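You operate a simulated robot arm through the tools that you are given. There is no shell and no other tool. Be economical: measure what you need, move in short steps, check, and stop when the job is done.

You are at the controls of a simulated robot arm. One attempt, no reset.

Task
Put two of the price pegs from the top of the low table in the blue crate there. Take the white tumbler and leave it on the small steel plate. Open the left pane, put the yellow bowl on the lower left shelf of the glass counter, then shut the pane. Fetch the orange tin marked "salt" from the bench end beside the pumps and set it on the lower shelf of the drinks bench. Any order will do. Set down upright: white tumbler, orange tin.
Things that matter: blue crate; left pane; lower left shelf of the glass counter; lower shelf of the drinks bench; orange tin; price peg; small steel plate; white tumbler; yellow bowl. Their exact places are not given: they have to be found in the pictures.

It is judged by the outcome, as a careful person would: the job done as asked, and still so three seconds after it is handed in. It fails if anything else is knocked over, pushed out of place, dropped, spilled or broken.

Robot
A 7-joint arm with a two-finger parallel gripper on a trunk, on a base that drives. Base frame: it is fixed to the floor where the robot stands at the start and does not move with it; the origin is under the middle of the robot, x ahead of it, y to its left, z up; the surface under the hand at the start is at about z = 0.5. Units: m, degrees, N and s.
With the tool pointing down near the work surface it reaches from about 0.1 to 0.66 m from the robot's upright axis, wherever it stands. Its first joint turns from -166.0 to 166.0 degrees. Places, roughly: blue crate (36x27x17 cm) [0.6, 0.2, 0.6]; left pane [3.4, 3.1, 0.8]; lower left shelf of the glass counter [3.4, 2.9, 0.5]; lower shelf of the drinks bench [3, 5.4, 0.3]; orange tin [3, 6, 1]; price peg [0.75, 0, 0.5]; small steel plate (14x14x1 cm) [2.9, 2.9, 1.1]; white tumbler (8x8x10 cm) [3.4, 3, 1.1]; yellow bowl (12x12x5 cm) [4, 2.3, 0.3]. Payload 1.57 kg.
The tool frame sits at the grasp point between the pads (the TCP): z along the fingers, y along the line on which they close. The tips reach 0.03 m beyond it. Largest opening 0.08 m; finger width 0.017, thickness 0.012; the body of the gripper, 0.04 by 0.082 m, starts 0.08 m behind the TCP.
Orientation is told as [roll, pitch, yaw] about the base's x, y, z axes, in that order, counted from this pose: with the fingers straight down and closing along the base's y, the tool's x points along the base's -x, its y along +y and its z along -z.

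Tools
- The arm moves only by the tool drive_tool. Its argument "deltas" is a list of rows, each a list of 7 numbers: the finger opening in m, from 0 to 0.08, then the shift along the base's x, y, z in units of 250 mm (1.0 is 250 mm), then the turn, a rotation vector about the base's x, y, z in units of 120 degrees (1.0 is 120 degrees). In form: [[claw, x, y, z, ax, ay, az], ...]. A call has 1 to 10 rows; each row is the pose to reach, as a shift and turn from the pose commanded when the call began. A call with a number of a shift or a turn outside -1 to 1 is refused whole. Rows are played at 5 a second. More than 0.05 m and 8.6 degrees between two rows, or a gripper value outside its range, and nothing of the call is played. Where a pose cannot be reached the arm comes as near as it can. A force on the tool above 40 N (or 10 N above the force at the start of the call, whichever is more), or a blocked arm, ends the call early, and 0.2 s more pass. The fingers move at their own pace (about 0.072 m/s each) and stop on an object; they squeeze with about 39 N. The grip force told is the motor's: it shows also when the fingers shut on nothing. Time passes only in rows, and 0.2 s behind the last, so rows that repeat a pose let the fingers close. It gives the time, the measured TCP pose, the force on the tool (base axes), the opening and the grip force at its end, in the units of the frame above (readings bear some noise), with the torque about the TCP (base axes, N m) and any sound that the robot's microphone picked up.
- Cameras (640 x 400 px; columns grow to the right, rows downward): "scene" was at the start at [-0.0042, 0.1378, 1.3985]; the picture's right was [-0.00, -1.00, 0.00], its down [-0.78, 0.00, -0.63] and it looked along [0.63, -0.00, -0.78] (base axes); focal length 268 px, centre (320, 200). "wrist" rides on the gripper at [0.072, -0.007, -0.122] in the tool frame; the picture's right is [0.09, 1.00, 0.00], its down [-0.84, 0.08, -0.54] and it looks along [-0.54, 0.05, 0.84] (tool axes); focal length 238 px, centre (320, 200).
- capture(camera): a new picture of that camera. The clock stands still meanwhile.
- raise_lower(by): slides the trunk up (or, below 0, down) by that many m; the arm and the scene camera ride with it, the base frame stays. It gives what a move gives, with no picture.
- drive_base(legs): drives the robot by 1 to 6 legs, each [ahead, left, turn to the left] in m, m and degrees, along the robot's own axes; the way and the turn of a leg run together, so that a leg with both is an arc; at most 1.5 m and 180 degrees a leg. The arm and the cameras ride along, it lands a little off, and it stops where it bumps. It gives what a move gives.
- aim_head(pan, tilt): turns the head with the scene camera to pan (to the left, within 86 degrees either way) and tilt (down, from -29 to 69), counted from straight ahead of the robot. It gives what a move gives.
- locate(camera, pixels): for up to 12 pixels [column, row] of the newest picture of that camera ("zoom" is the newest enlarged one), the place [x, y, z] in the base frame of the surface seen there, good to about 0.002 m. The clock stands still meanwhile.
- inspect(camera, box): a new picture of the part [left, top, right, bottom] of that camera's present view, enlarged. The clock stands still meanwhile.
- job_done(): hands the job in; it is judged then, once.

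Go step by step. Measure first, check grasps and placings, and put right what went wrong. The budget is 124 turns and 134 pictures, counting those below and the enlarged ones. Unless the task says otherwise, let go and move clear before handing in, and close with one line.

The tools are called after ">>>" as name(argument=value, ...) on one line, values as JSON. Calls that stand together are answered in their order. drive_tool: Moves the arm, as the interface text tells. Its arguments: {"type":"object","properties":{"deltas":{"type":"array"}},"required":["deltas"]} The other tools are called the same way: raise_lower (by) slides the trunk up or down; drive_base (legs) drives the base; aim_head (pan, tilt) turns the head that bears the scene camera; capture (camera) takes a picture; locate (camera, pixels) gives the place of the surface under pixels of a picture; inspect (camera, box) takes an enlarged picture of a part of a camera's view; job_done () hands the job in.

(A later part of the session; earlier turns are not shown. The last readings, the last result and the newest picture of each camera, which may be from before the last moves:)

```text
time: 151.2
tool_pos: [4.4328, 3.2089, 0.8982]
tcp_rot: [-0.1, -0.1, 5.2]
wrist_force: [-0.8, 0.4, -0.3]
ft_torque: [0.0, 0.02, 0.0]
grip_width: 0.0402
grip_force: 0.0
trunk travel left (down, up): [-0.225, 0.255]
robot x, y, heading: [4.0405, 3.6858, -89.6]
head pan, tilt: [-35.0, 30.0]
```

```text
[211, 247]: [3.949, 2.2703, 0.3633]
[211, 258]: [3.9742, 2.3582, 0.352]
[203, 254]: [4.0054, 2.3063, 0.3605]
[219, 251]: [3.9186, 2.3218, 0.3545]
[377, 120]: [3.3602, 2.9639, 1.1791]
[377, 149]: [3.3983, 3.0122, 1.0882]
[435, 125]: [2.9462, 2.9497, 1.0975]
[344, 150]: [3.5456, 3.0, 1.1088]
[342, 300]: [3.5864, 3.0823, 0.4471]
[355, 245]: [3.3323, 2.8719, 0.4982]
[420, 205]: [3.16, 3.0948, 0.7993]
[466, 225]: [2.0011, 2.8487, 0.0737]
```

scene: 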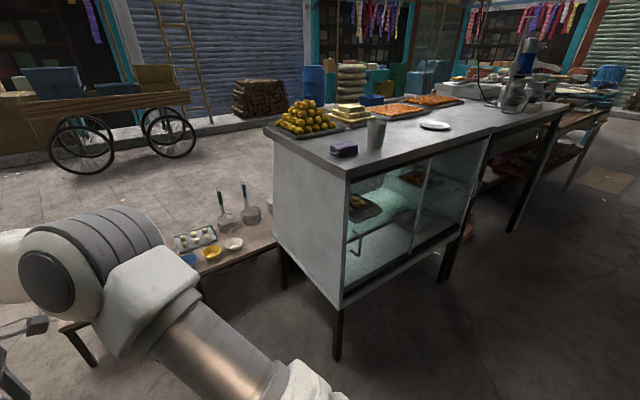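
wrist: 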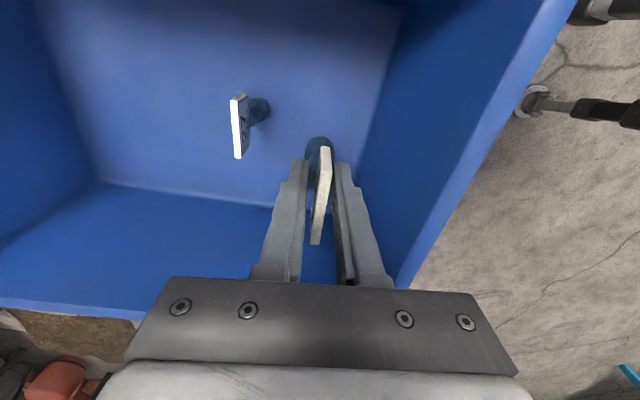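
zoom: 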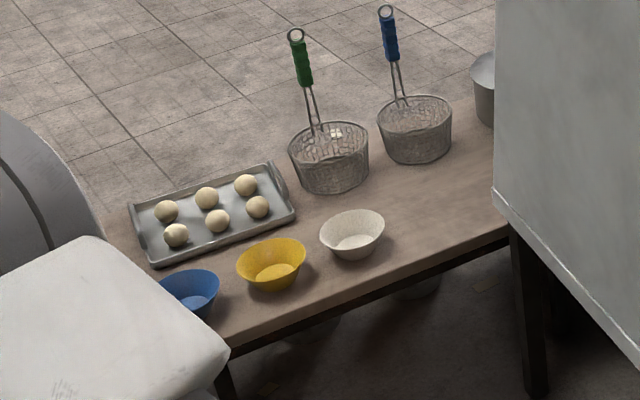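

The left pane (x 3.16–3.58, from the vendor side) has a C-handle near its left end. I'll raise and tuck the arm, then slide behind the counter.

>>> drive_tool(deltas=[[0.04, 0, 0.05, 0.16, 0, 0, 0], [0.04, 0, 0.1, 0.32, 0, 0, 0], [0.04, 0, 0.15, 0.48, 0, 0, 0], [0.04, 0, 0.2, 0.64, 0, 0, 0], [0.04, 0, 0.25, 0.8, 0, 0, 0], [0.04, 0, 0.3, 0.96, 0, 0, 0]])

>>> drive_base(legs=[[0, -0.55, 0]])

>>> aim_head(pan=0, tilt=45)

>>> capture(camera="scene")

>>> capture(camera="wrist")

```text
time: 152.6
tool_pos: [4.4329, 3.2852, 1.1384]
tcp_rot: [0.0, 0.0, 5.4]
wrist_force: [-0.9, -0.5, 0.1]
ft_torque: [0.05, 0.02, -0.02]
grip_width: 0.0398
grip_force: 0.1
trunk travel left (down, up): [-0.225, 0.255]
robot x, y, heading: [4.0427, 3.6842, -89.8]
head pan, tilt: [-35.0, 30.0]
```

```text
time: 157.1
tool_pos: [3.8969, 3.2835, 1.1372]
tcp_rot: [0.0, 0.0, 5.5]
wrist_force: [0.0, 0.3, 0.2]
ft_torque: [0.0, 0.01, -0.01]
grip_width: 0.0401
grip_force: 0.1
trunk travel left (down, up): [-0.225, 0.255]
robot x, y, heading: [3.5033, 3.6794, -89.6]
head pan, tilt: [-35.0, 30.0]
```

```text
time: 158.1
tool_pos: [3.8963, 3.2836, 1.1381]
tcp_rot: [0.1, 0.0, 5.5]
wrist_force: [0.3, -0.6, 0.0]
ft_torque: [0.0, -0.03, -0.01]
grip_width: 0.0399
grip_force: 0.1
trunk travel left (down, up): [-0.225, 0.255]
robot x, y, heading: [3.4997, 3.6825, -89.5]
head pan, tilt: [0.0, 45.0]
```

```text
100 pictures are left
```

scene: 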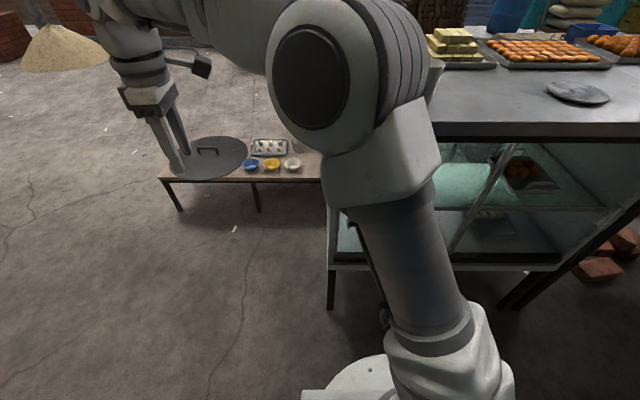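

```text
99 pictures are left
```

wrist: 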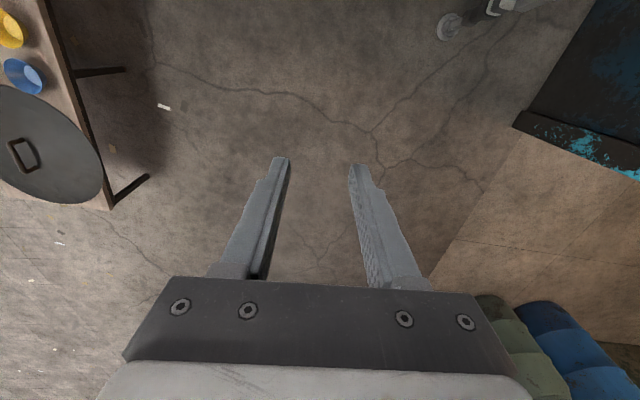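

The forearm blocks the view of the handle. I'll yaw the tool and bring it in front of the robot, then tip it horizontal toward the counter.

>>> drive_tool(deltas=[[0.04, -0.09, 0.01, 0, 0, 0, 0.07], [0.04, -0.18, 0.02, 0, 0, 0, 0.14], [0.04, -0.27, 0.03, 0, 0, 0, 0.21], [0.04, -0.36, 0.04, 0, 0, 0, 0.28], [0.04, -0.45, 0.05, 0, 0, 0, 0.35], [0.04, -0.54, 0.06, 0, 0, 0, 0.42], [0.04, -0.63, 0.07, 0, 0, 0, 0.49], [0.04, -0.72, 0.08, 0, 0, 0, 0.56], [0.04, -0.81, 0.09, 0, 0, 0, 0.63], [0.04, -0.9, 0.1, 0, 0, 0, 0.7]])

>>> drive_tool(deltas=[[0.04, 0, 0, 0, -0.07, 0, 0], [0.04, 0, 0, 0, -0.14, 0, 0], [0.04, 0, 0, 0, -0.21, 0, 0], [0.04, 0, 0, 0, -0.28, 0, 0], [0.04, 0, 0, 0, -0.35, 0, 0], [0.04, 0, 0, 0, -0.42, 0, 0], [0.04, 0, 0, 0, -0.49, 0, 0], [0.04, 0, 0, 0, -0.56, 0, 0], [0.04, 0, 0, 0, -0.63, 0, 0], [0.04, 0, 0, 0, -0.7, 0, 0]])

>>> capture(camera="scene")

>>> capture(camera="wrist")

```text
time: 160.3
tool_pos: [3.6719, 3.3089, 1.1381]
tcp_rot: [0.0, 0.1, 89.6]
wrist_force: [1.0, -0.1, -0.4]
ft_torque: [0.03, -0.02, -0.02]
grip_width: 0.0401
grip_force: 0.1
trunk travel left (down, up): [-0.225, 0.255]
robot x, y, heading: [3.5066, 3.6801, -89.4]
head pan, tilt: [0.0, 45.0]
```

```text
time: 161.4
tool_pos: [3.6648, 3.2948, 1.0713]
tcp_rot: [1.6, 25.9, 88.9]
wrist_force: [-0.3, 0.1, 0.9]
ft_torque: [0.02, -0.02, -0.01]
grip_width: 0.0399
grip_force: 0.0
trunk travel left (down, up): [-0.225, 0.255]
robot x, y, heading: [3.5028, 3.6812, -89.7]
head pan, tilt: [0.0, 45.0]
stopped in row 5: the arm was blocked; the commanded pose is now the measured one
```

```text
98 pictures are left
```

scene: 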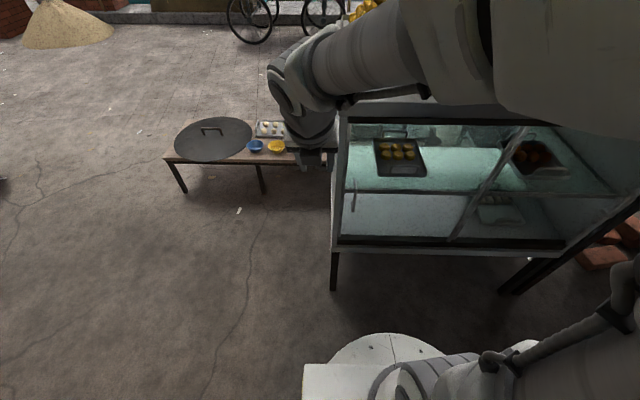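

```text
97 pictures are left
```

wrist: 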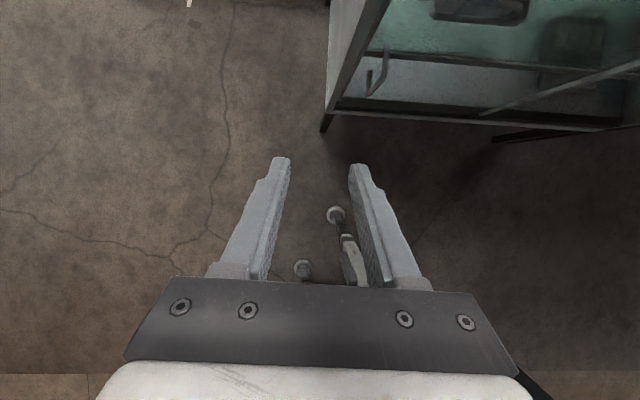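

The arm blocked at 26° of tilt with no force, and the handle is now visible at scene (352,195). I'll measure the handle and where the forearm is relative to the counter.

>>> locate(camera="scene", pixels=[[354, 182], [352, 195], [352, 208], [290, 90], [310, 150], [340, 80], [430, 60], [500, 80], [344, 240], [447, 242], [344, 110]])

>>> inspect(camera="scene", box=[320, 100, 520, 260])

```text
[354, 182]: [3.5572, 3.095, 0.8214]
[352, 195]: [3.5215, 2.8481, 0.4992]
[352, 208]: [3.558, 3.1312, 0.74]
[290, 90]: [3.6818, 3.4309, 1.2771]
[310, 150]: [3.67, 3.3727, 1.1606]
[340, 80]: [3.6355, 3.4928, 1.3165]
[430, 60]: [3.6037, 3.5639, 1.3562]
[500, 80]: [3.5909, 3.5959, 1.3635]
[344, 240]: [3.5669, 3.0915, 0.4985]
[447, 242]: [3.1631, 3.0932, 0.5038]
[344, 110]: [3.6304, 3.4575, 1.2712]
```

```text
2.50 times, centred on (420, 180) of scene
```

zoom: 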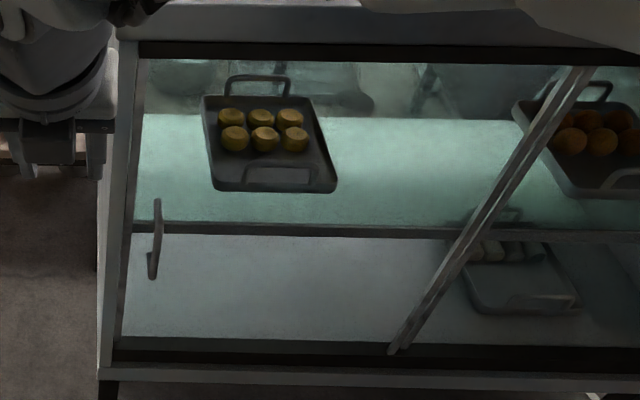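

The arm links are at y≥3.43, so the block is a joint limit from standing too close. I'll back up 0.18 m, shift right slightly, and then keep tilting.

>>> drive_base(legs=[[-0.18, 0, 0], [0, -0.1, 0]])

>>> drive_tool(deltas=[[0.04, 0, -0.03, 0, -0.07, 0, 0], [0.04, 0, -0.06, 0, -0.14, 0, 0], [0.04, 0, -0.09, 0, -0.21, 0, 0], [0.04, 0, -0.12, 0, -0.28, 0, 0], [0.04, 0, -0.15, 0, -0.35, 0, 0], [0.04, 0, -0.15, 0, -0.42, 0, 0]])

>>> capture(camera="scene")

>>> capture(camera="wrist")

```text
time: 164.2
tool_pos: [3.5662, 3.4758, 1.0724]
tcp_rot: [1.5, 26.1, 89.1]
wrist_force: [0.7, 0.0, 0.7]
ft_torque: [-0.03, -0.01, 0.03]
grip_width: 0.0403
grip_force: 0.0
trunk travel left (down, up): [-0.225, 0.255]
robot x, y, heading: [3.4083, 3.8609, -89.4]
head pan, tilt: [0.0, 45.0]
```

```text
time: 165.6
tool_pos: [3.5691, 3.437, 1.0734]
tcp_rot: [-1.4, 76.6, 87.0]
wrist_force: [-0.1, 1.1, 0.2]
ft_torque: [0.01, 0.04, -0.06]
grip_width: 0.0403
grip_force: 0.0
out of reach, approached as far as the arm can: row 6
trunk travel left (down, up): [-0.225, 0.255]
robot x, y, heading: [3.4046, 3.8611, -89.4]
head pan, tilt: [0.0, 45.0]
```

```text
95 pictures are left
```

scene: 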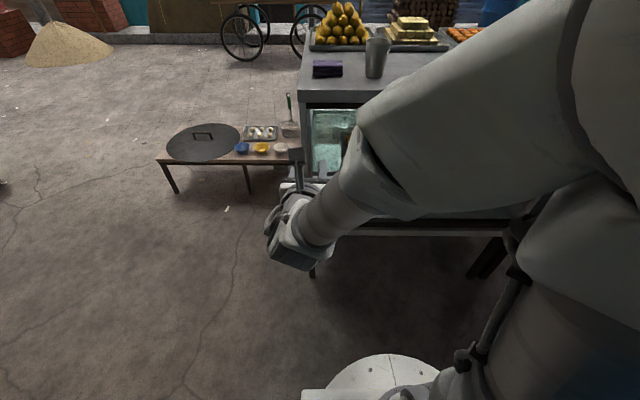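

```text
94 pictures are left
```

wrist: 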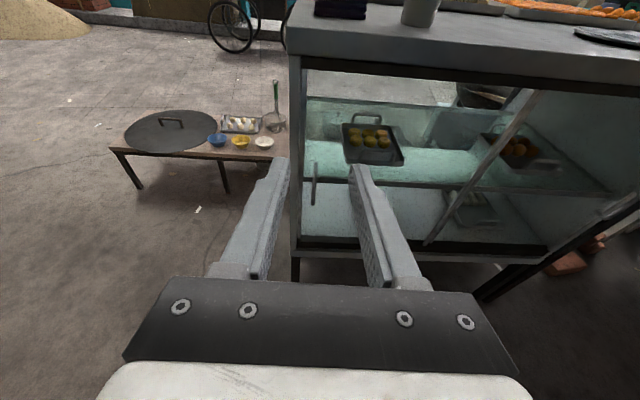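

The tool is now at 77° and the wrist view shows the handle at (314,183). I'll measure it.

>>> locate(camera="wrist", pixels=[[315, 165], [314, 183], [313, 204], [302, 70], [298, 240], [430, 240], [293, 25], [340, 48], [628, 210], [536, 95], [424, 20], [330, 10]])

>>> inspect(camera="wrist", box=[290, 60, 470, 260])

```text
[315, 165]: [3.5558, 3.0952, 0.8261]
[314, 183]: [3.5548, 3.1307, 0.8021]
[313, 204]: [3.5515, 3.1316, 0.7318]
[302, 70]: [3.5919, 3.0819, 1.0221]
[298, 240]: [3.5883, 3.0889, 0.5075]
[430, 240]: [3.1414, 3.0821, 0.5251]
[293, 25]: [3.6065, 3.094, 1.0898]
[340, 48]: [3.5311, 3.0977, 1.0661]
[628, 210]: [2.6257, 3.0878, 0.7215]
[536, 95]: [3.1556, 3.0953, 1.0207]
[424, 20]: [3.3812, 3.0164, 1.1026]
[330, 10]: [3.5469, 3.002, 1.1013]
```

```text
2.00 times, centred on (380, 160) of wrist
```

zoom: 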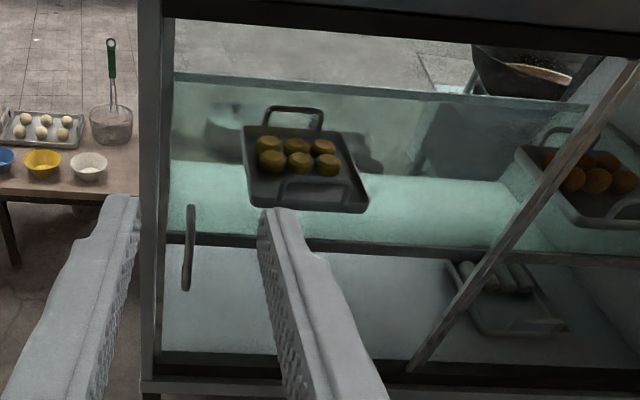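

The handle bar is at (3.555, 3.131), z 0.73–0.83, with the pane face at y 3.095. I'll lower the hand and bring it in front of the handle.

>>> drive_tool(deltas=[[0.05, -0.01, -0.08, -0.16, 0, 0, 0], [0.05, -0.02, -0.16, -0.32, 0, 0, 0], [0.05, -0.03, -0.24, -0.48, 0, 0, 0], [0.05, -0.04, -0.32, -0.64, 0, 0, 0], [0.05, -0.05, -0.4, -0.8, 0, 0, 0], [0.05, -0.056, -0.48, -0.96, 0, 0, 0]])

>>> drive_tool(deltas=[[0.05, 0, -0.12, -0.1, 0, 0, 0], [0.05, 0, -0.26, -0.18, 0, 0, 0], [0.05, 0, -0.4, -0.2, 0, 0, 0]])

>>> capture(camera="wrist")

>>> capture(camera="scene")

```text
time: 167.0
tool_pos: [3.5533, 3.3176, 0.8338]
tcp_rot: [-1.2, 76.7, 86.9]
wrist_force: [0.4, -0.4, 0.0]
ft_torque: [-0.01, -0.02, 0.01]
grip_width: 0.05
grip_force: 0.1
trunk travel left (down, up): [-0.225, 0.255]
robot x, y, heading: [3.4029, 3.8644, -89.3]
head pan, tilt: [0.0, 45.0]
```

```text
time: 167.8
tool_pos: [3.5554, 3.2139, 0.7837]
tcp_rot: [-1.2, 76.6, 86.9]
wrist_force: [-0.4, 0.7, 0.6]
ft_torque: [-0.01, 0.01, -0.02]
grip_width: 0.0501
grip_force: 0.0
trunk travel left (down, up): [-0.225, 0.255]
robot x, y, heading: [3.4047, 3.8637, -89.5]
head pan, tilt: [0.0, 45.0]
```

```text
92 pictures are left
```

wrist: 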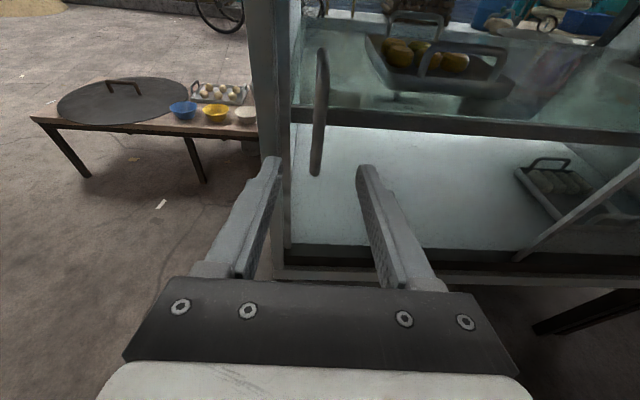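

```text
91 pictures are left
```

scene: 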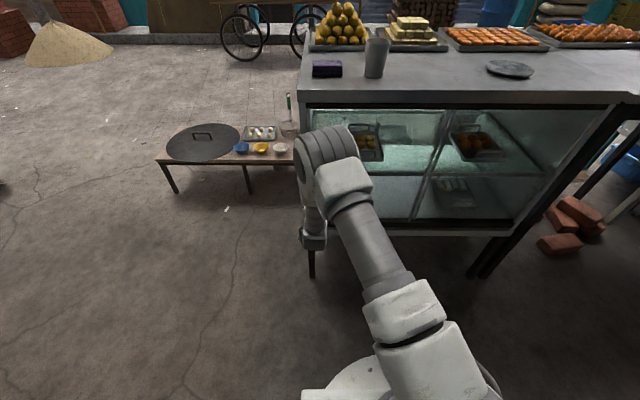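

The bar at (318,110) is centred between the fingers. I'll advance 7 cm and close.

>>> drive_tool(deltas=[[0.05, 0, -0.1, 0, 0, 0, 0], [0.05, 0, -0.2, 0, 0, 0, 0], [0.05, 0, -0.276, 0, 0, 0, 0], [0.0, 0, -0.276, 0, 0, 0, 0], [0.0, 0, -0.276, 0, 0, 0, 0], [0.0, 0, -0.276, 0, 0, 0, 0]])

>>> capture(camera="wrist")

```text
time: 169.2
tool_pos: [3.5551, 3.1461, 0.782]
tcp_rot: [-1.2, 76.6, 87.1]
wrist_force: [2.2, -2.0, -0.6]
ft_torque: [0.14, 0.2, 0.05]
grip_width: 0.0107
grip_force: 28.5
trunk travel left (down, up): [-0.225, 0.255]
robot x, y, heading: [3.4035, 3.865, -89.6]
head pan, tilt: [0.0, 45.0]
```

```text
90 pictures are left
```

wrist: 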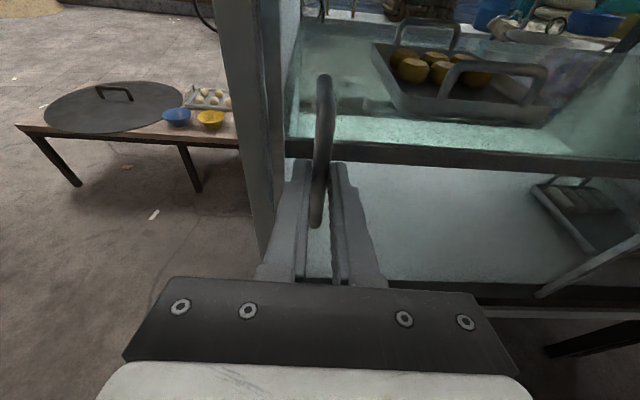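

The handle is gripped at 10.7 mm. I'll slide it toward -x.

>>> drive_tool(deltas=[[0.0, -0.09, 0, 0, 0, 0, 0], [0.0, -0.18, 0, 0, 0, 0, 0], [0.0, -0.27, 0, 0, 0, 0, 0], [0.0, -0.36, 0, 0, 0, 0, 0], [0.0, -0.45, 0, 0, 0, 0, 0], [0.0, -0.54, 0, 0, 0, 0, 0], [0.0, -0.63, 0, 0, 0, 0, 0], [0.0, -0.72, 0, 0, 0, 0, 0], [0.0, -0.81, 0, 0, 0, 0, 0], [0.0, -0.9, 0, 0, 0, 0, 0]])

>>> capture(camera="scene")

```text
time: 171.4
tool_pos: [3.3567, 3.1767, 0.7799]
tcp_rot: [-2.8, 77.5, 83.9]
wrist_force: [-2.0, 2.6, -2.9]
ft_torque: [-0.36, -0.03, 0.21]
grip_width: 0.0001
grip_force: 21.9
out of reach, approached as far as the arm can: row 6, 7, 8, 9, 10
trunk travel left (down, up): [-0.225, 0.255]
robot x, y, heading: [3.4059, 3.8656, -89.4]
head pan, tilt: [0.0, 45.0]
```

```text
89 pictures are left
```

scene: 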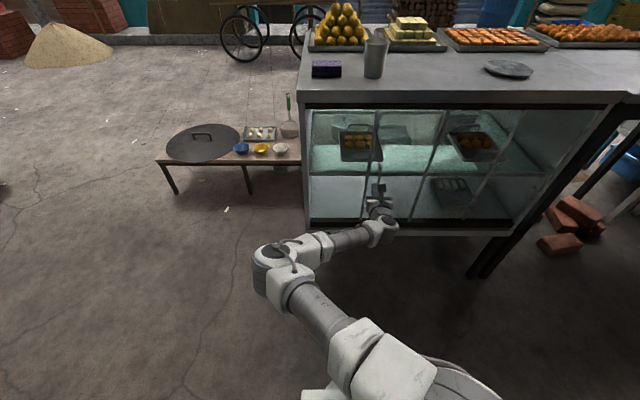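

The hand slipped off at the edge of reach, but the pane moved part way. I'll look closely.

>>> inspect(camera="scene", box=[300, 90, 520, 240])

>>> capture(camera="wrist")

```text
2.67 times, centred on (410, 165) of scene
```

zoom: 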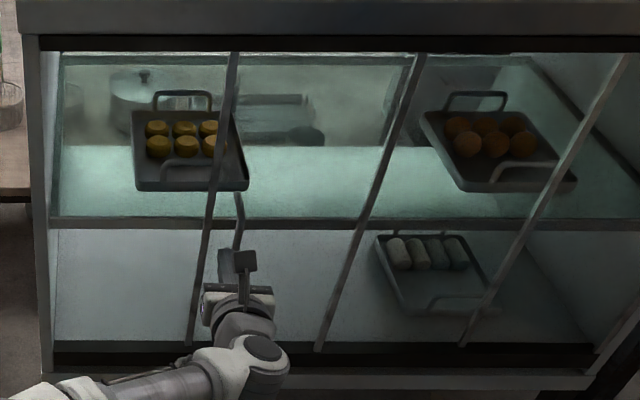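

```text
87 pictures are left
```

wrist: 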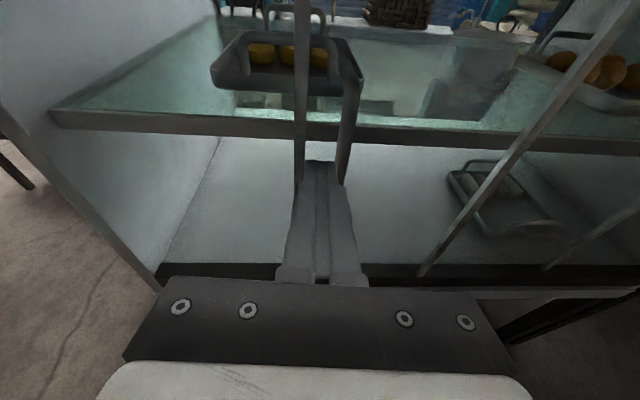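

The pane's edge is now at wrist column 300 and its handle at (345,130). I'll back the hand off, reposition the robot closer and to the right, and measure again.

>>> locate(camera="wrist", pixels=[[301, 120], [351, 100], [345, 140], [342, 170], [310, 100], [185, 210]])

>>> drive_tool(deltas=[[0.0, 0.0, 0.15, 0, 0, 0, 0], [0.0, 0.0, 0.3, 0, 0, 0, 0], [0.05, 0.0, 0.45, 0, 0, 0, 0], [0.05, 0.0, 0.6, 0, 0, 0, 0]])

>>> drive_base(legs=[[0, -0.15, 0], [0.06, 0, 0]])

>>> capture(camera="wrist")

```text
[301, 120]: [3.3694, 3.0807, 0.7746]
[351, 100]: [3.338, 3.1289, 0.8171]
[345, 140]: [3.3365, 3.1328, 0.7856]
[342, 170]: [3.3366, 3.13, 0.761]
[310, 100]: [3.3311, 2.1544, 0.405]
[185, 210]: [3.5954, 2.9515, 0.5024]
```

```text
time: 172.4
tool_pos: [3.3573, 3.3255, 0.7827]
tcp_rot: [-1.1, 76.5, 86.9]
wrist_force: [-0.8, 0.6, -0.2]
ft_torque: [0.0, 0.01, 0.02]
grip_width: 0.05
grip_force: 0.0
trunk travel left (down, up): [-0.225, 0.255]
robot x, y, heading: [3.4025, 3.8624, -89.7]
head pan, tilt: [0.0, 45.0]
```

```text
time: 174.8
tool_pos: [3.2083, 3.2654, 0.7823]
tcp_rot: [-1.3, 76.6, 86.7]
wrist_force: [-0.6, 0.2, -0.4]
ft_torque: [0.01, 0.01, 0.02]
grip_width: 0.0498
grip_force: 0.1
trunk travel left (down, up): [-0.225, 0.255]
robot x, y, heading: [3.2555, 3.8039, -89.6]
head pan, tilt: [0.0, 45.0]
```

```text
86 pictures are left
```

wrist: 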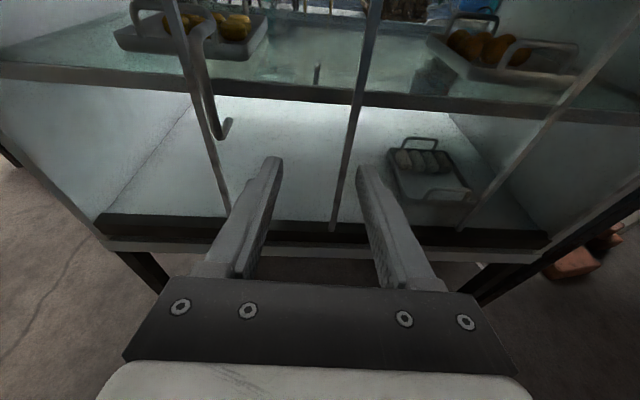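

The handle is at (3.337, 3.131). I'll re-grip it and slide the remaining 0.2 m.

>>> drive_tool(deltas=[[0.05, 0.17, 0, 0, 0, 0, 0], [0.05, 0.34, 0, 0, 0, 0, 0], [0.05, 0.512, 0, 0, 0, 0, 0], [0.05, 0.512, -0.16, 0, 0, 0, 0], [0.05, 0.512, -0.32, 0, 0, 0, 0], [0.05, 0.512, -0.48, 0, 0, 0, 0], [0.0, 0.512, -0.48, 0, 0, 0, 0], [0.0, 0.512, -0.48, 0, 0, 0, 0], [0.0, 0.512, -0.48, 0, 0, 0, 0]])

>>> drive_tool(deltas=[[0.0, -0.08, 0, 0, 0, 0, 0], [0.0, -0.16, 0, 0, 0, 0, 0], [0.0, -0.24, 0, 0, 0, 0, 0], [0.0, -0.32, 0, 0, 0, 0, 0], [0.0, -0.4, 0, 0, 0, 0, 0], [0.0, -0.48, 0, 0, 0, 0, 0], [0.0, -0.56, 0, 0, 0, 0, 0], [0.0, -0.64, 0, 0, 0, 0, 0], [0.0, -0.72, 0, 0, 0, 0, 0], [0.0, -0.8, 0, 0, 0, 0, 0]])

>>> capture(camera="scene")

>>> capture(camera="wrist")

```text
time: 176.8
tool_pos: [3.3392, 3.1451, 0.7837]
tcp_rot: [-1.3, 76.5, 86.9]
wrist_force: [2.2, -1.4, 1.2]
ft_torque: [0.55, 0.21, -0.01]
grip_width: 0.0109
grip_force: 28.5
trunk travel left (down, up): [-0.225, 0.255]
robot x, y, heading: [3.2559, 3.7976, -89.7]
head pan, tilt: [0.0, 45.0]
```

```text
time: 178.6
tool_pos: [3.195, 3.1447, 0.785]
tcp_rot: [-1.9, 76.7, 87.7]
wrist_force: [6.6, 16.7, 8.5]
ft_torque: [-0.04, 0.36, 0.18]
grip_width: 0.011
grip_force: 28.7
trunk travel left (down, up): [-0.225, 0.255]
robot x, y, heading: [3.2575, 3.8013, -89.5]
head pan, tilt: [0.0, 45.0]
stopped in row 8: the force on the tool passed its limit at 49 N (the readings are from after the stop); the commanded pose is now the measured one
```

```text
85 pictures are left
```

scene: 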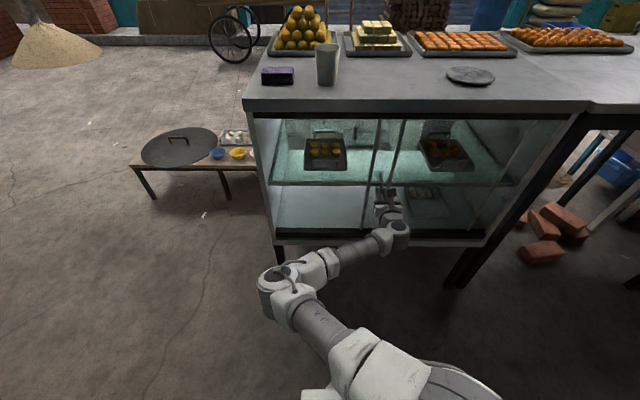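

```text
84 pictures are left
```

wrist: 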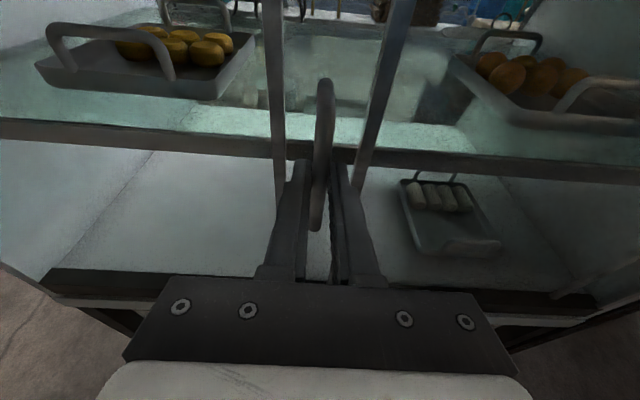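

The pane is at its stop, with an opening of about x 3.23–3.58. I'll release, back off, and measure the tumbler, napkin and plate.

>>> drive_tool(deltas=[[0.05, 0, 0, 0, 0, 0, 0], [0.05, 0, 0, 0, 0, 0, 0], [0.05, 0, 0.15, 0, 0, 0, 0], [0.05, 0, 0.3, 0, 0, 0, 0], [0.05, 0, 0.45, 0, 0, 0, 0], [0.05, 0, 0.6, 0, 0, 0, 0]])

>>> inspect(camera="scene", box=[240, 30, 540, 220])

>>> locate(camera="scene", pixels=[[318, 48], [338, 50], [327, 47], [320, 82], [334, 82], [327, 72], [293, 83], [293, 70], [471, 76], [447, 72], [494, 80], [262, 84]])

```text
time: 180.0
tool_pos: [3.1934, 3.2928, 0.7814]
tcp_rot: [-2.4, 76.6, 87.1]
wrist_force: [0.4, -1.2, 1.4]
ft_torque: [0.01, 0.03, -0.02]
grip_width: 0.0499
grip_force: 0.1
trunk travel left (down, up): [-0.225, 0.255]
robot x, y, heading: [3.2593, 3.8056, -89.5]
head pan, tilt: [0.0, 45.0]
```

```text
2.11 times, centred on (390, 125) of scene
```

zoom: 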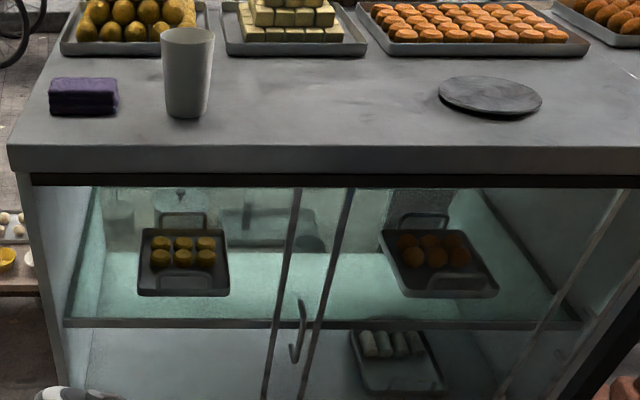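

```text
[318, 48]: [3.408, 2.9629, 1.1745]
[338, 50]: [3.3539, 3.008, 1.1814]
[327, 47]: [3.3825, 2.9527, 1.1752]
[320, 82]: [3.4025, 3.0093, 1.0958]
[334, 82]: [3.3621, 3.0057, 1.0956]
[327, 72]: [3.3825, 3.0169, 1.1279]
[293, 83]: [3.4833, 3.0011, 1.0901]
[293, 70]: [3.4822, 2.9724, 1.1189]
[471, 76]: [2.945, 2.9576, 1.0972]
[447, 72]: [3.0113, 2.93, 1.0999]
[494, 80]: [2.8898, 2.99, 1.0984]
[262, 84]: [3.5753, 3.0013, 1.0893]
```

The tumbler is centred near (3.382, 2.985), about 6.5 cm wide low down, and the napkin starts at x 3.44+. The plate is centred at (2.947, 2.957). I'll raise the hand above counter height, then drive closer.

>>> drive_tool(deltas=[[0.08, 0, 0, 0.19, 0, 0, 0], [0.08, 0, 0, 0.38, 0, 0, 0], [0.08, 0, 0, 0.57, 0, 0, 0], [0.08, 0, 0, 0.76, 0, 0, 0], [0.08, 0, 0, 0.95, 0, 0, 0]])

>>> drive_tool(deltas=[[0.08, 0.08, 0, 0.17, 0, 0, 0], [0.08, 0.16, 0, 0.34, 0, 0, 0], [0.08, 0.24, 0, 0.51, 0, 0, 0], [0.08, 0.4, 0, 0.56, 0, 0, 0], [0.08, 0.55, 0, 0.56, 0, 0, 0], [0.08, 0.7, 0, 0.56, 0, 0, 0]])

>>> drive_base(legs=[[0.17, 0, 0]])

>>> capture(camera="wrist")

>>> capture(camera="scene")

```text
time: 181.2
tool_pos: [3.1844, 3.3278, 0.8996]
tcp_rot: [-7.8, 78.2, 83.9]
wrist_force: [0.1, -0.6, 1.0]
ft_torque: [0.01, 0.02, 0.02]
grip_width: 0.0799
grip_force: 0.1
out of reach, approached as far as the arm can: row 2, 3, 4, 5
trunk travel left (down, up): [-0.225, 0.255]
robot x, y, heading: [3.2581, 3.8075, -89.3]
head pan, tilt: [0.0, 45.0]
```

```text
time: 182.6
tool_pos: [3.2021, 3.3309, 0.8805]
tcp_rot: [-3.9, 77.1, 86.2]
wrist_force: [-0.1, -1.0, -0.5]
ft_torque: [0.0, -0.01, 0.0]
grip_width: 0.0798
grip_force: 0.0
out of reach, approached as far as the arm can: row 1, 2, 3, 4, 5, 6
trunk travel left (down, up): [-0.225, 0.255]
robot x, y, heading: [3.2602, 3.802, -89.7]
head pan, tilt: [0.0, 45.0]
```

```text
time: 184.4
tool_pos: [3.2008, 3.1566, 0.8801]
tcp_rot: [-3.8, 77.2, 85.9]
wrist_force: [0.1, -0.5, -0.6]
ft_torque: [0.02, -0.01, -0.03]
grip_width: 0.0802
grip_force: 0.1
trunk travel left (down, up): [-0.225, 0.255]
robot x, y, heading: [3.2562, 3.6307, -89.8]
head pan, tilt: [0.0, 45.0]
```

```text
82 pictures are left
```

wrist: 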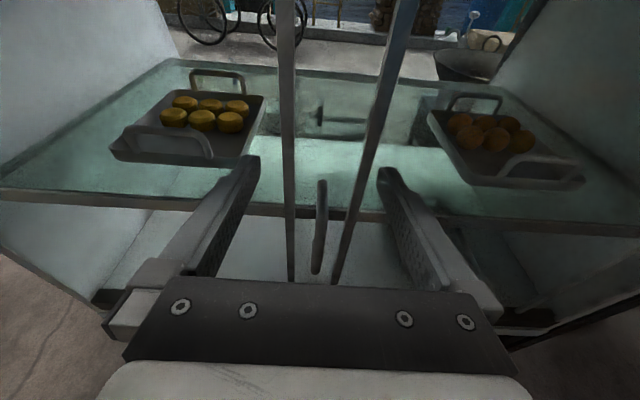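

```text
81 pictures are left
```

scene: 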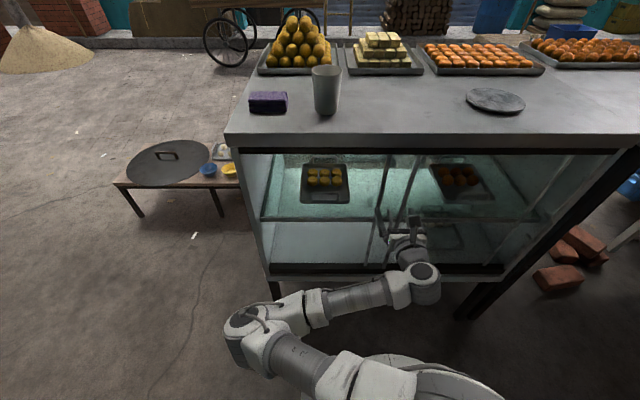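

The hand couldn't rise in this elbow posture, though nothing was touched. I'll back off and use the trunk to lift everything by 0.25 m instead.

>>> drive_base(legs=[[-0.15, 0, 0]])

>>> raise_lower(by=0.25)

>>> capture(camera="wrist")

>>> capture(camera="scene")

```text
time: 186.0
tool_pos: [3.2011, 3.3062, 0.8802]
tcp_rot: [-3.7, 77.1, 86.0]
wrist_force: [0.4, -0.8, -0.4]
ft_torque: [0.01, -0.03, -0.01]
grip_width: 0.08
grip_force: 0.1
trunk travel left (down, up): [-0.225, 0.255]
robot x, y, heading: [3.258, 3.7771, -89.5]
head pan, tilt: [0.0, 45.0]
```

```text
time: 188.6
tool_pos: [3.2015, 3.3058, 1.1296]
tcp_rot: [-3.7, 77.1, 86.1]
wrist_force: [0.3, 0.2, -0.9]
ft_torque: [0.01, 0.0, 0.0]
grip_width: 0.0799
grip_force: 0.0
trunk travel left (down, up): [-0.475, 0.005]
robot x, y, heading: [3.2584, 3.7822, -89.8]
head pan, tilt: [0.0, 45.0]
```

```text
80 pictures are left
```

wrist: 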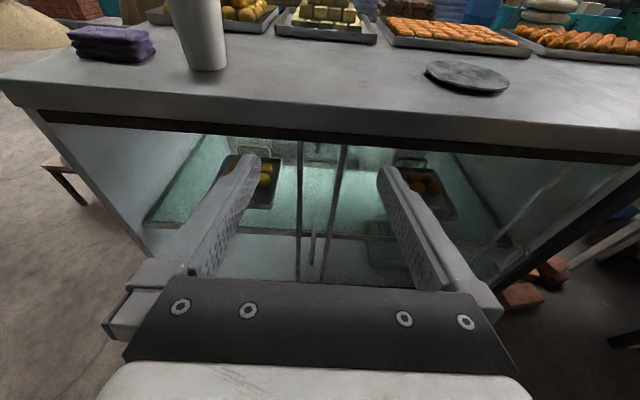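

```text
79 pictures are left
```

scene: 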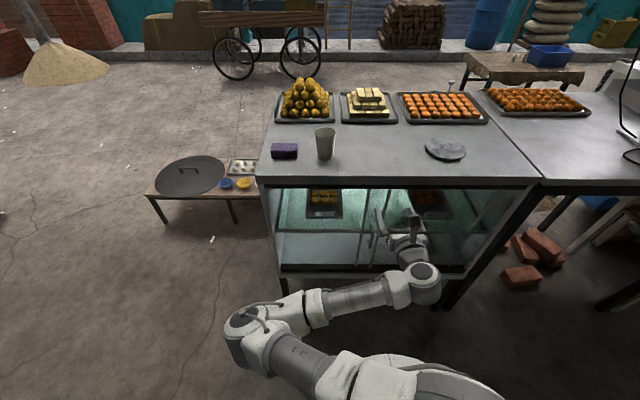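

At TCP z 1.13 the height is right. I'll measure the tumbler precisely and move the hand sideways in line with it.

>>> locate(camera="scene", pixels=[[325, 157], [325, 148], [325, 140], [319, 152], [331, 152], [325, 130], [432, 150], [459, 150], [445, 143], [445, 159], [298, 156], [325, 178]])

>>> drive_tool(deltas=[[0.08, 0.15, 0, 0, 0, 0, 0], [0.08, 0.3, 0, 0, 0, 0, 0], [0.08, 0.45, 0, 0, 0, 0, 0], [0.08, 0.6, 0, 0, 0, 0, 0], [0.08, 0.722, 0, 0, 0, 0, 0]])

```text
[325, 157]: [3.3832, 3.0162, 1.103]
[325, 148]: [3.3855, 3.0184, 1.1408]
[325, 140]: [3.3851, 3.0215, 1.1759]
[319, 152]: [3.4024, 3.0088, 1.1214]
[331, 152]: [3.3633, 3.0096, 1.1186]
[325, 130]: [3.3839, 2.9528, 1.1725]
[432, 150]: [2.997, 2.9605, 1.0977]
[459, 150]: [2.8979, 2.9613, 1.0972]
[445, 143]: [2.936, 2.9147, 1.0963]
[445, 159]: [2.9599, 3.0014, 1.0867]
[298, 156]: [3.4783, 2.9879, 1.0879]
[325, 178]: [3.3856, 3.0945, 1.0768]
```

```text
time: 189.8
tool_pos: [3.3848, 3.3064, 1.1321]
tcp_rot: [-3.6, 77.2, 86.4]
wrist_force: [0.2, 0.0, -0.2]
ft_torque: [-0.03, -0.04, -0.01]
grip_width: 0.0803
grip_force: 0.1
out of reach, approached as far as the arm can: row 1, 2
trunk travel left (down, up): [-0.475, 0.005]
robot x, y, heading: [3.2602, 3.7817, -89.6]
head pan, tilt: [0.0, 45.0]
```

The hand lines up at x 3.385 and the tumbler's axis is near (3.384, 2.984). I'll drive 0.14 m closer and check.

>>> drive_base(legs=[[0.14, 0, 0]])

>>> capture(camera="wrist")

>>> capture(camera="scene")

```text
time: 191.3
tool_pos: [3.3861, 3.1685, 1.131]
tcp_rot: [-3.7, 77.1, 86.2]
wrist_force: [0.3, 0.9, 0.2]
ft_torque: [-0.03, 0.0, -0.01]
grip_width: 0.08
grip_force: 0.0
trunk travel left (down, up): [-0.475, 0.005]
robot x, y, heading: [3.2566, 3.6423, -89.8]
head pan, tilt: [0.0, 45.0]
```

```text
78 pictures are left
```

wrist: 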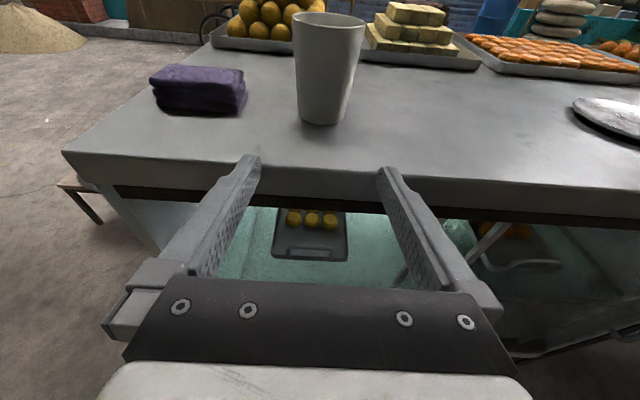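

```text
77 pictures are left
```

scene: 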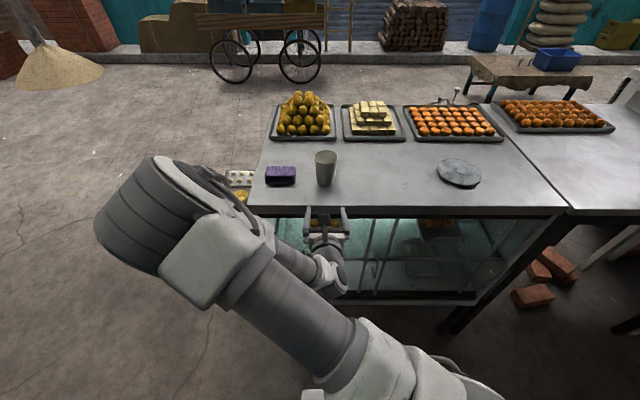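

Tumbler centred between fingers at column ~325. I'll advance in steps and check before closing.

>>> drive_tool(deltas=[[0.08, 0, -0.15, 0.0, 0, 0, 0], [0.08, 0, -0.3, 0.0, 0, 0, 0], [0.08, 0, -0.45, 0, 0, 0, 0], [0.08, 0, -0.6, 0, 0, 0, 0], [0.08, 0, -0.735, 0, 0, 0, 0]])

>>> capture(camera="wrist")

```text
time: 192.6
tool_pos: [3.3876, 2.9836, 1.1295]
tcp_rot: [-3.7, 77.0, 86.2]
wrist_force: [0.8, 0.5, -0.1]
ft_torque: [0.0, 0.02, -0.02]
grip_width: 0.0801
grip_force: 0.1
trunk travel left (down, up): [-0.475, 0.005]
robot x, y, heading: [3.2581, 3.6446, -89.5]
head pan, tilt: [0.0, 45.0]
```

```text
76 pictures are left
```

wrist: 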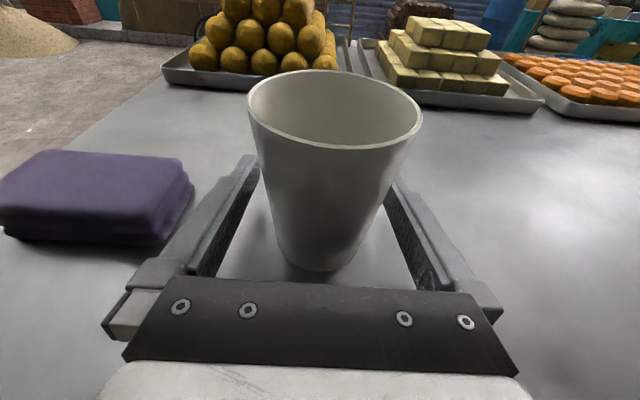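

The empty tumbler is between the fingers. I'll close and lift gently.

>>> drive_tool(deltas=[[0.05, -0.01, 0, 0, 0, 0, 0], [0.0, -0.01, 0, 0, 0, 0, 0], [0.0, -0.01, 0, 0, 0, 0, 0], [0.0, -0.01, 0, 0, 0, 0, 0]])

>>> drive_tool(deltas=[[0.0, 0, 0, 0.08, 0, 0, 0], [0.0, 0, 0, 0.16, 0, 0, 0], [0.0, 0, 0, 0.24, 0, 0, 0]])

>>> capture(camera="scene")

>>> capture(camera="wrist")

```text
time: 193.6
tool_pos: [3.3838, 2.9856, 1.1312]
tcp_rot: [-3.7, 77.1, 86.1]
wrist_force: [-1.1, 0.5, -0.4]
ft_torque: [-0.02, 0.02, -0.03]
grip_width: 0.064
grip_force: 38.7
trunk travel left (down, up): [-0.475, 0.005]
robot x, y, heading: [3.2622, 3.6449, -89.5]
head pan, tilt: [0.0, 45.0]
```

```text
time: 194.3
tool_pos: [3.3835, 2.9867, 1.1926]
tcp_rot: [-3.7, 77.1, 86.2]
wrist_force: [0.7, 0.0, 0.2]
ft_torque: [0.01, 0.01, -0.01]
grip_width: 0.0639
grip_force: 39.0
trunk travel left (down, up): [-0.475, 0.005]
robot x, y, heading: [3.2609, 3.6479, -89.7]
head pan, tilt: [0.0, 45.0]
```

```text
75 pictures are left
```

scene: 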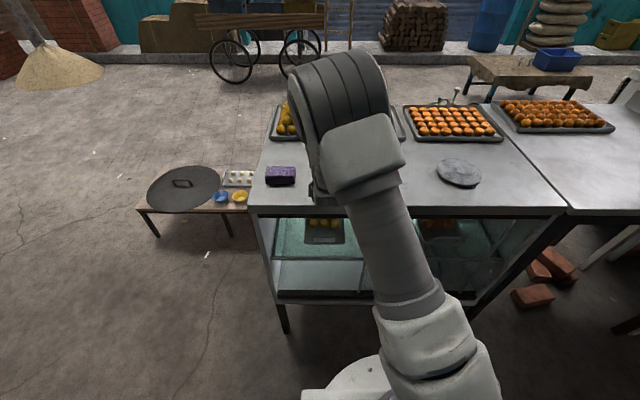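

```text
74 pictures are left
```

wrist: 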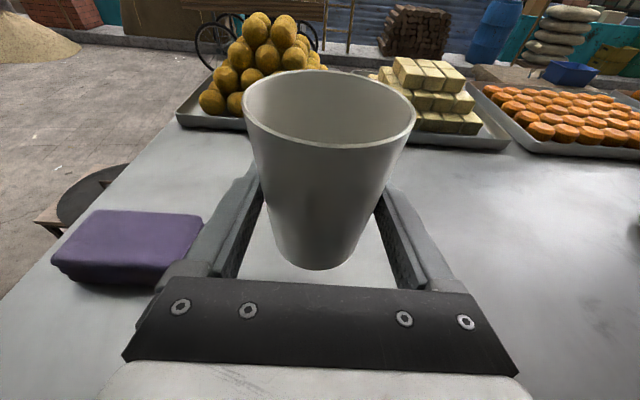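

The tumbler is held upright (64 mm). I'll strafe the base right to bring it over the plate.

>>> drive_base(legs=[[0, -0.43, 0]])

>>> capture(camera="wrist")

>>> capture(camera="scene")

```text
time: 198.2
tool_pos: [2.9459, 2.9815, 1.1928]
tcp_rot: [-3.8, 77.1, 86.0]
wrist_force: [0.0, -0.2, -0.6]
ft_torque: [0.02, 0.01, -0.01]
grip_width: 0.064
grip_force: 38.9
trunk travel left (down, up): [-0.475, 0.005]
robot x, y, heading: [2.8204, 3.6398, -89.5]
head pan, tilt: [0.0, 45.0]
```

```text
73 pictures are left
```

wrist: 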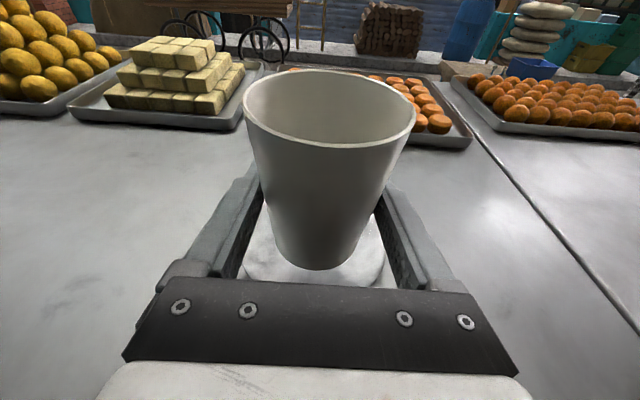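

```text
72 pictures are left
```

scene: 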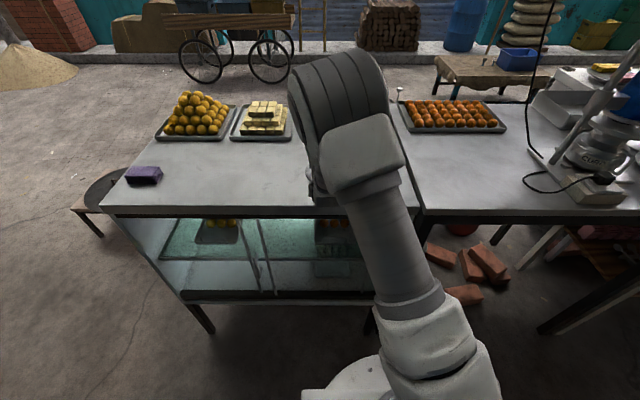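

The plate shows beneath the tumbler in the wrist view. I'll check its edges against the tumbler position.

>>> locate(camera="wrist", pixels=[[246, 265], [250, 240], [384, 262], [375, 230], [262, 215], [318, 267]])

```text
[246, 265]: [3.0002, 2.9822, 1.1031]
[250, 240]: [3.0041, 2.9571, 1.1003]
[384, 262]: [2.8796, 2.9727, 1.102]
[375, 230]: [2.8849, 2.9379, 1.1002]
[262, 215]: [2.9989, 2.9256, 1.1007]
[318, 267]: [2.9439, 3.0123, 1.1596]
```

Plate centre ≈(2.943, 2.957) and the tumbler is at (2.946, 2.981). I'll shift -y by 24 mm and lower it onto the plate.

>>> drive_tool(deltas=[[0.0, -0.012, -0.096, 0, 0, 0, 0], [0.0, -0.012, -0.096, -0.08, 0, 0, 0], [0.0, -0.012, -0.096, -0.16, 0, 0, 0], [0.0, -0.012, -0.096, -0.19, 0, 0, 0], [0.0, -0.012, -0.096, -0.204, 0, 0, 0]])

>>> capture(camera="wrist")

```text
time: 199.4
tool_pos: [2.9426, 2.9592, 1.1415]
tcp_rot: [-3.8, 77.1, 86.1]
wrist_force: [-0.4, 0.0, -1.7]
ft_torque: [-0.01, -0.02, -0.01]
grip_width: 0.0636
grip_force: 38.8
trunk travel left (down, up): [-0.475, 0.005]
robot x, y, heading: [2.8184, 3.6435, -89.6]
head pan, tilt: [0.0, 45.0]
```

```text
71 pictures are left
```

wrist: 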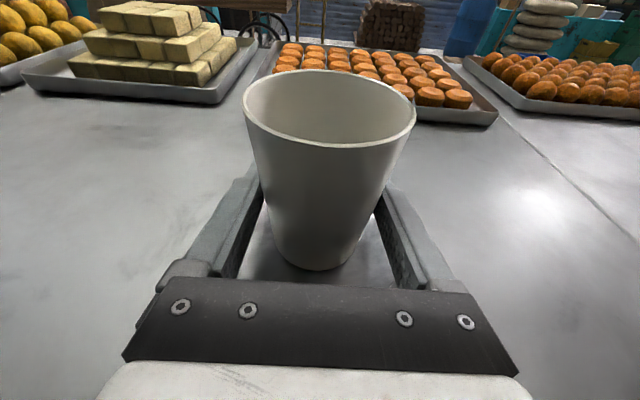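

I'll check whether the grey between fingers and tumbler is the plate surface.

>>> locate(camera="wrist", pixels=[[258, 262], [265, 235], [375, 245], [384, 270], [255, 190], [390, 185], [235, 180]])

>>> inspect(camera="wrist", box=[200, 150, 440, 290])

```text
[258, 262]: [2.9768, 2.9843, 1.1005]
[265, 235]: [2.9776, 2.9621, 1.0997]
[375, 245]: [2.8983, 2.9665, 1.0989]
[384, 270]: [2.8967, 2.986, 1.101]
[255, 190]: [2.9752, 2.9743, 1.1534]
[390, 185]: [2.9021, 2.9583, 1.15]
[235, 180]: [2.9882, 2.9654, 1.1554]
```

```text
2.67 times, centred on (320, 220) of wrist
```

zoom: 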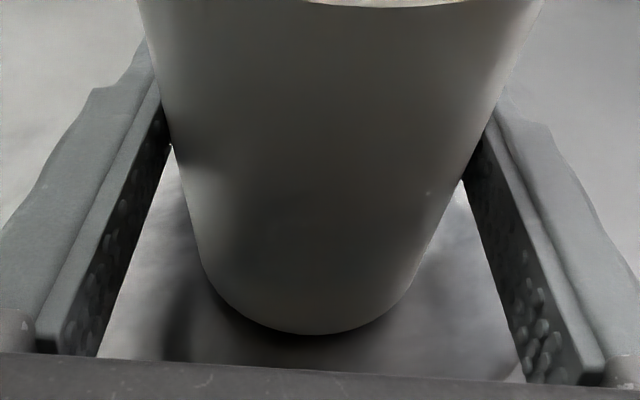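

The surface between is z≈1.10, so it's the plate and the tumbler is resting on it. I'll release and withdraw straight back.

>>> drive_tool(deltas=[[0.08, 0, 0, 0, 0, 0, 0], [0.08, 0, 0, 0, 0, 0, 0], [0.08, 0, 0.1, 0, 0, 0, 0], [0.08, 0, 0.25, 0, 0, 0, 0], [0.08, 0, 0.4, 0, 0, 0, 0], [0.08, 0, 0.55, 0, 0, 0, 0], [0.08, 0, 0.7, 0, 0, 0, 0], [0.08, 0, 0.85, 0, 0, 0, 0]])

>>> capture(camera="wrist")

```text
time: 201.2
tool_pos: [2.9425, 3.1722, 1.1427]
tcp_rot: [-3.8, 77.2, 86.1]
wrist_force: [-0.3, 0.4, 1.1]
ft_torque: [-0.01, 0.0, 0.0]
grip_width: 0.0801
grip_force: 0.1
trunk travel left (down, up): [-0.475, 0.005]
robot x, y, heading: [2.8186, 3.6439, -89.6]
head pan, tilt: [0.0, 45.0]
```

```text
69 pictures are left
```

wrist: 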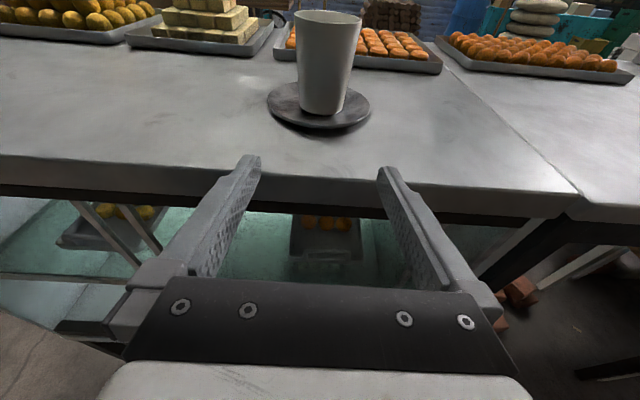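

The tumbler stands centred on the plate. Next is the bowl, so I'll back off and strafe along the aisle past the counter's east end.

>>> drive_base(legs=[[-0.16, 0, 0], [0, 1.16, 0]])

>>> drive_tool(deltas=[[0.08, 0, 0, 0, 0.07, 0, 0], [0.08, 0, 0, 0, 0.14, 0, 0], [0.08, 0, 0, 0, 0.21, 0, 0], [0.08, 0, 0, 0, 0.28, 0, 0], [0.08, 0, 0, 0, 0.35, 0, 0], [0.08, 0, 0, 0, 0.42, 0, 0]])

>>> capture(camera="scene")

```text
time: 211.3
tool_pos: [4.0882, 3.3289, 1.1429]
tcp_rot: [-3.7, 77.2, 85.3]
wrist_force: [1.2, 0.1, 0.4]
ft_torque: [-0.01, -0.03, 0.01]
grip_width: 0.0799
grip_force: 0.1
trunk travel left (down, up): [-0.475, 0.005]
robot x, y, heading: [3.9746, 3.8003, -90.5]
head pan, tilt: [0.0, 45.0]
```

```text
time: 212.7
tool_pos: [4.0865, 3.3278, 1.142]
tcp_rot: [0.9, 30.1, 88.9]
wrist_force: [-0.5, -0.6, -0.4]
ft_torque: [0.01, -0.02, 0.01]
grip_width: 0.0798
grip_force: 0.0
out of reach, approached as far as the arm can: row 6
trunk travel left (down, up): [-0.475, 0.005]
robot x, y, heading: [3.9759, 3.8002, -90.3]
head pan, tilt: [0.0, 45.0]
```

```text
68 pictures are left
```

scene: 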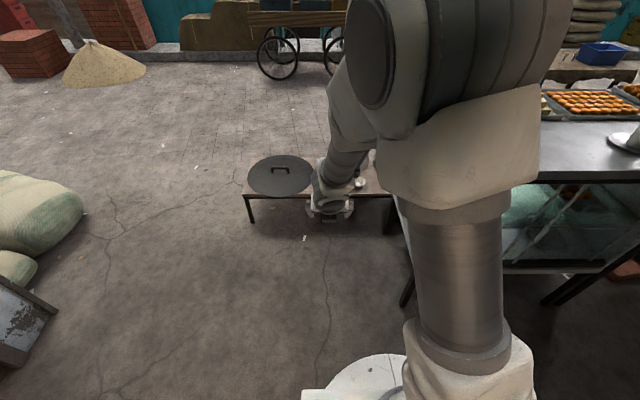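

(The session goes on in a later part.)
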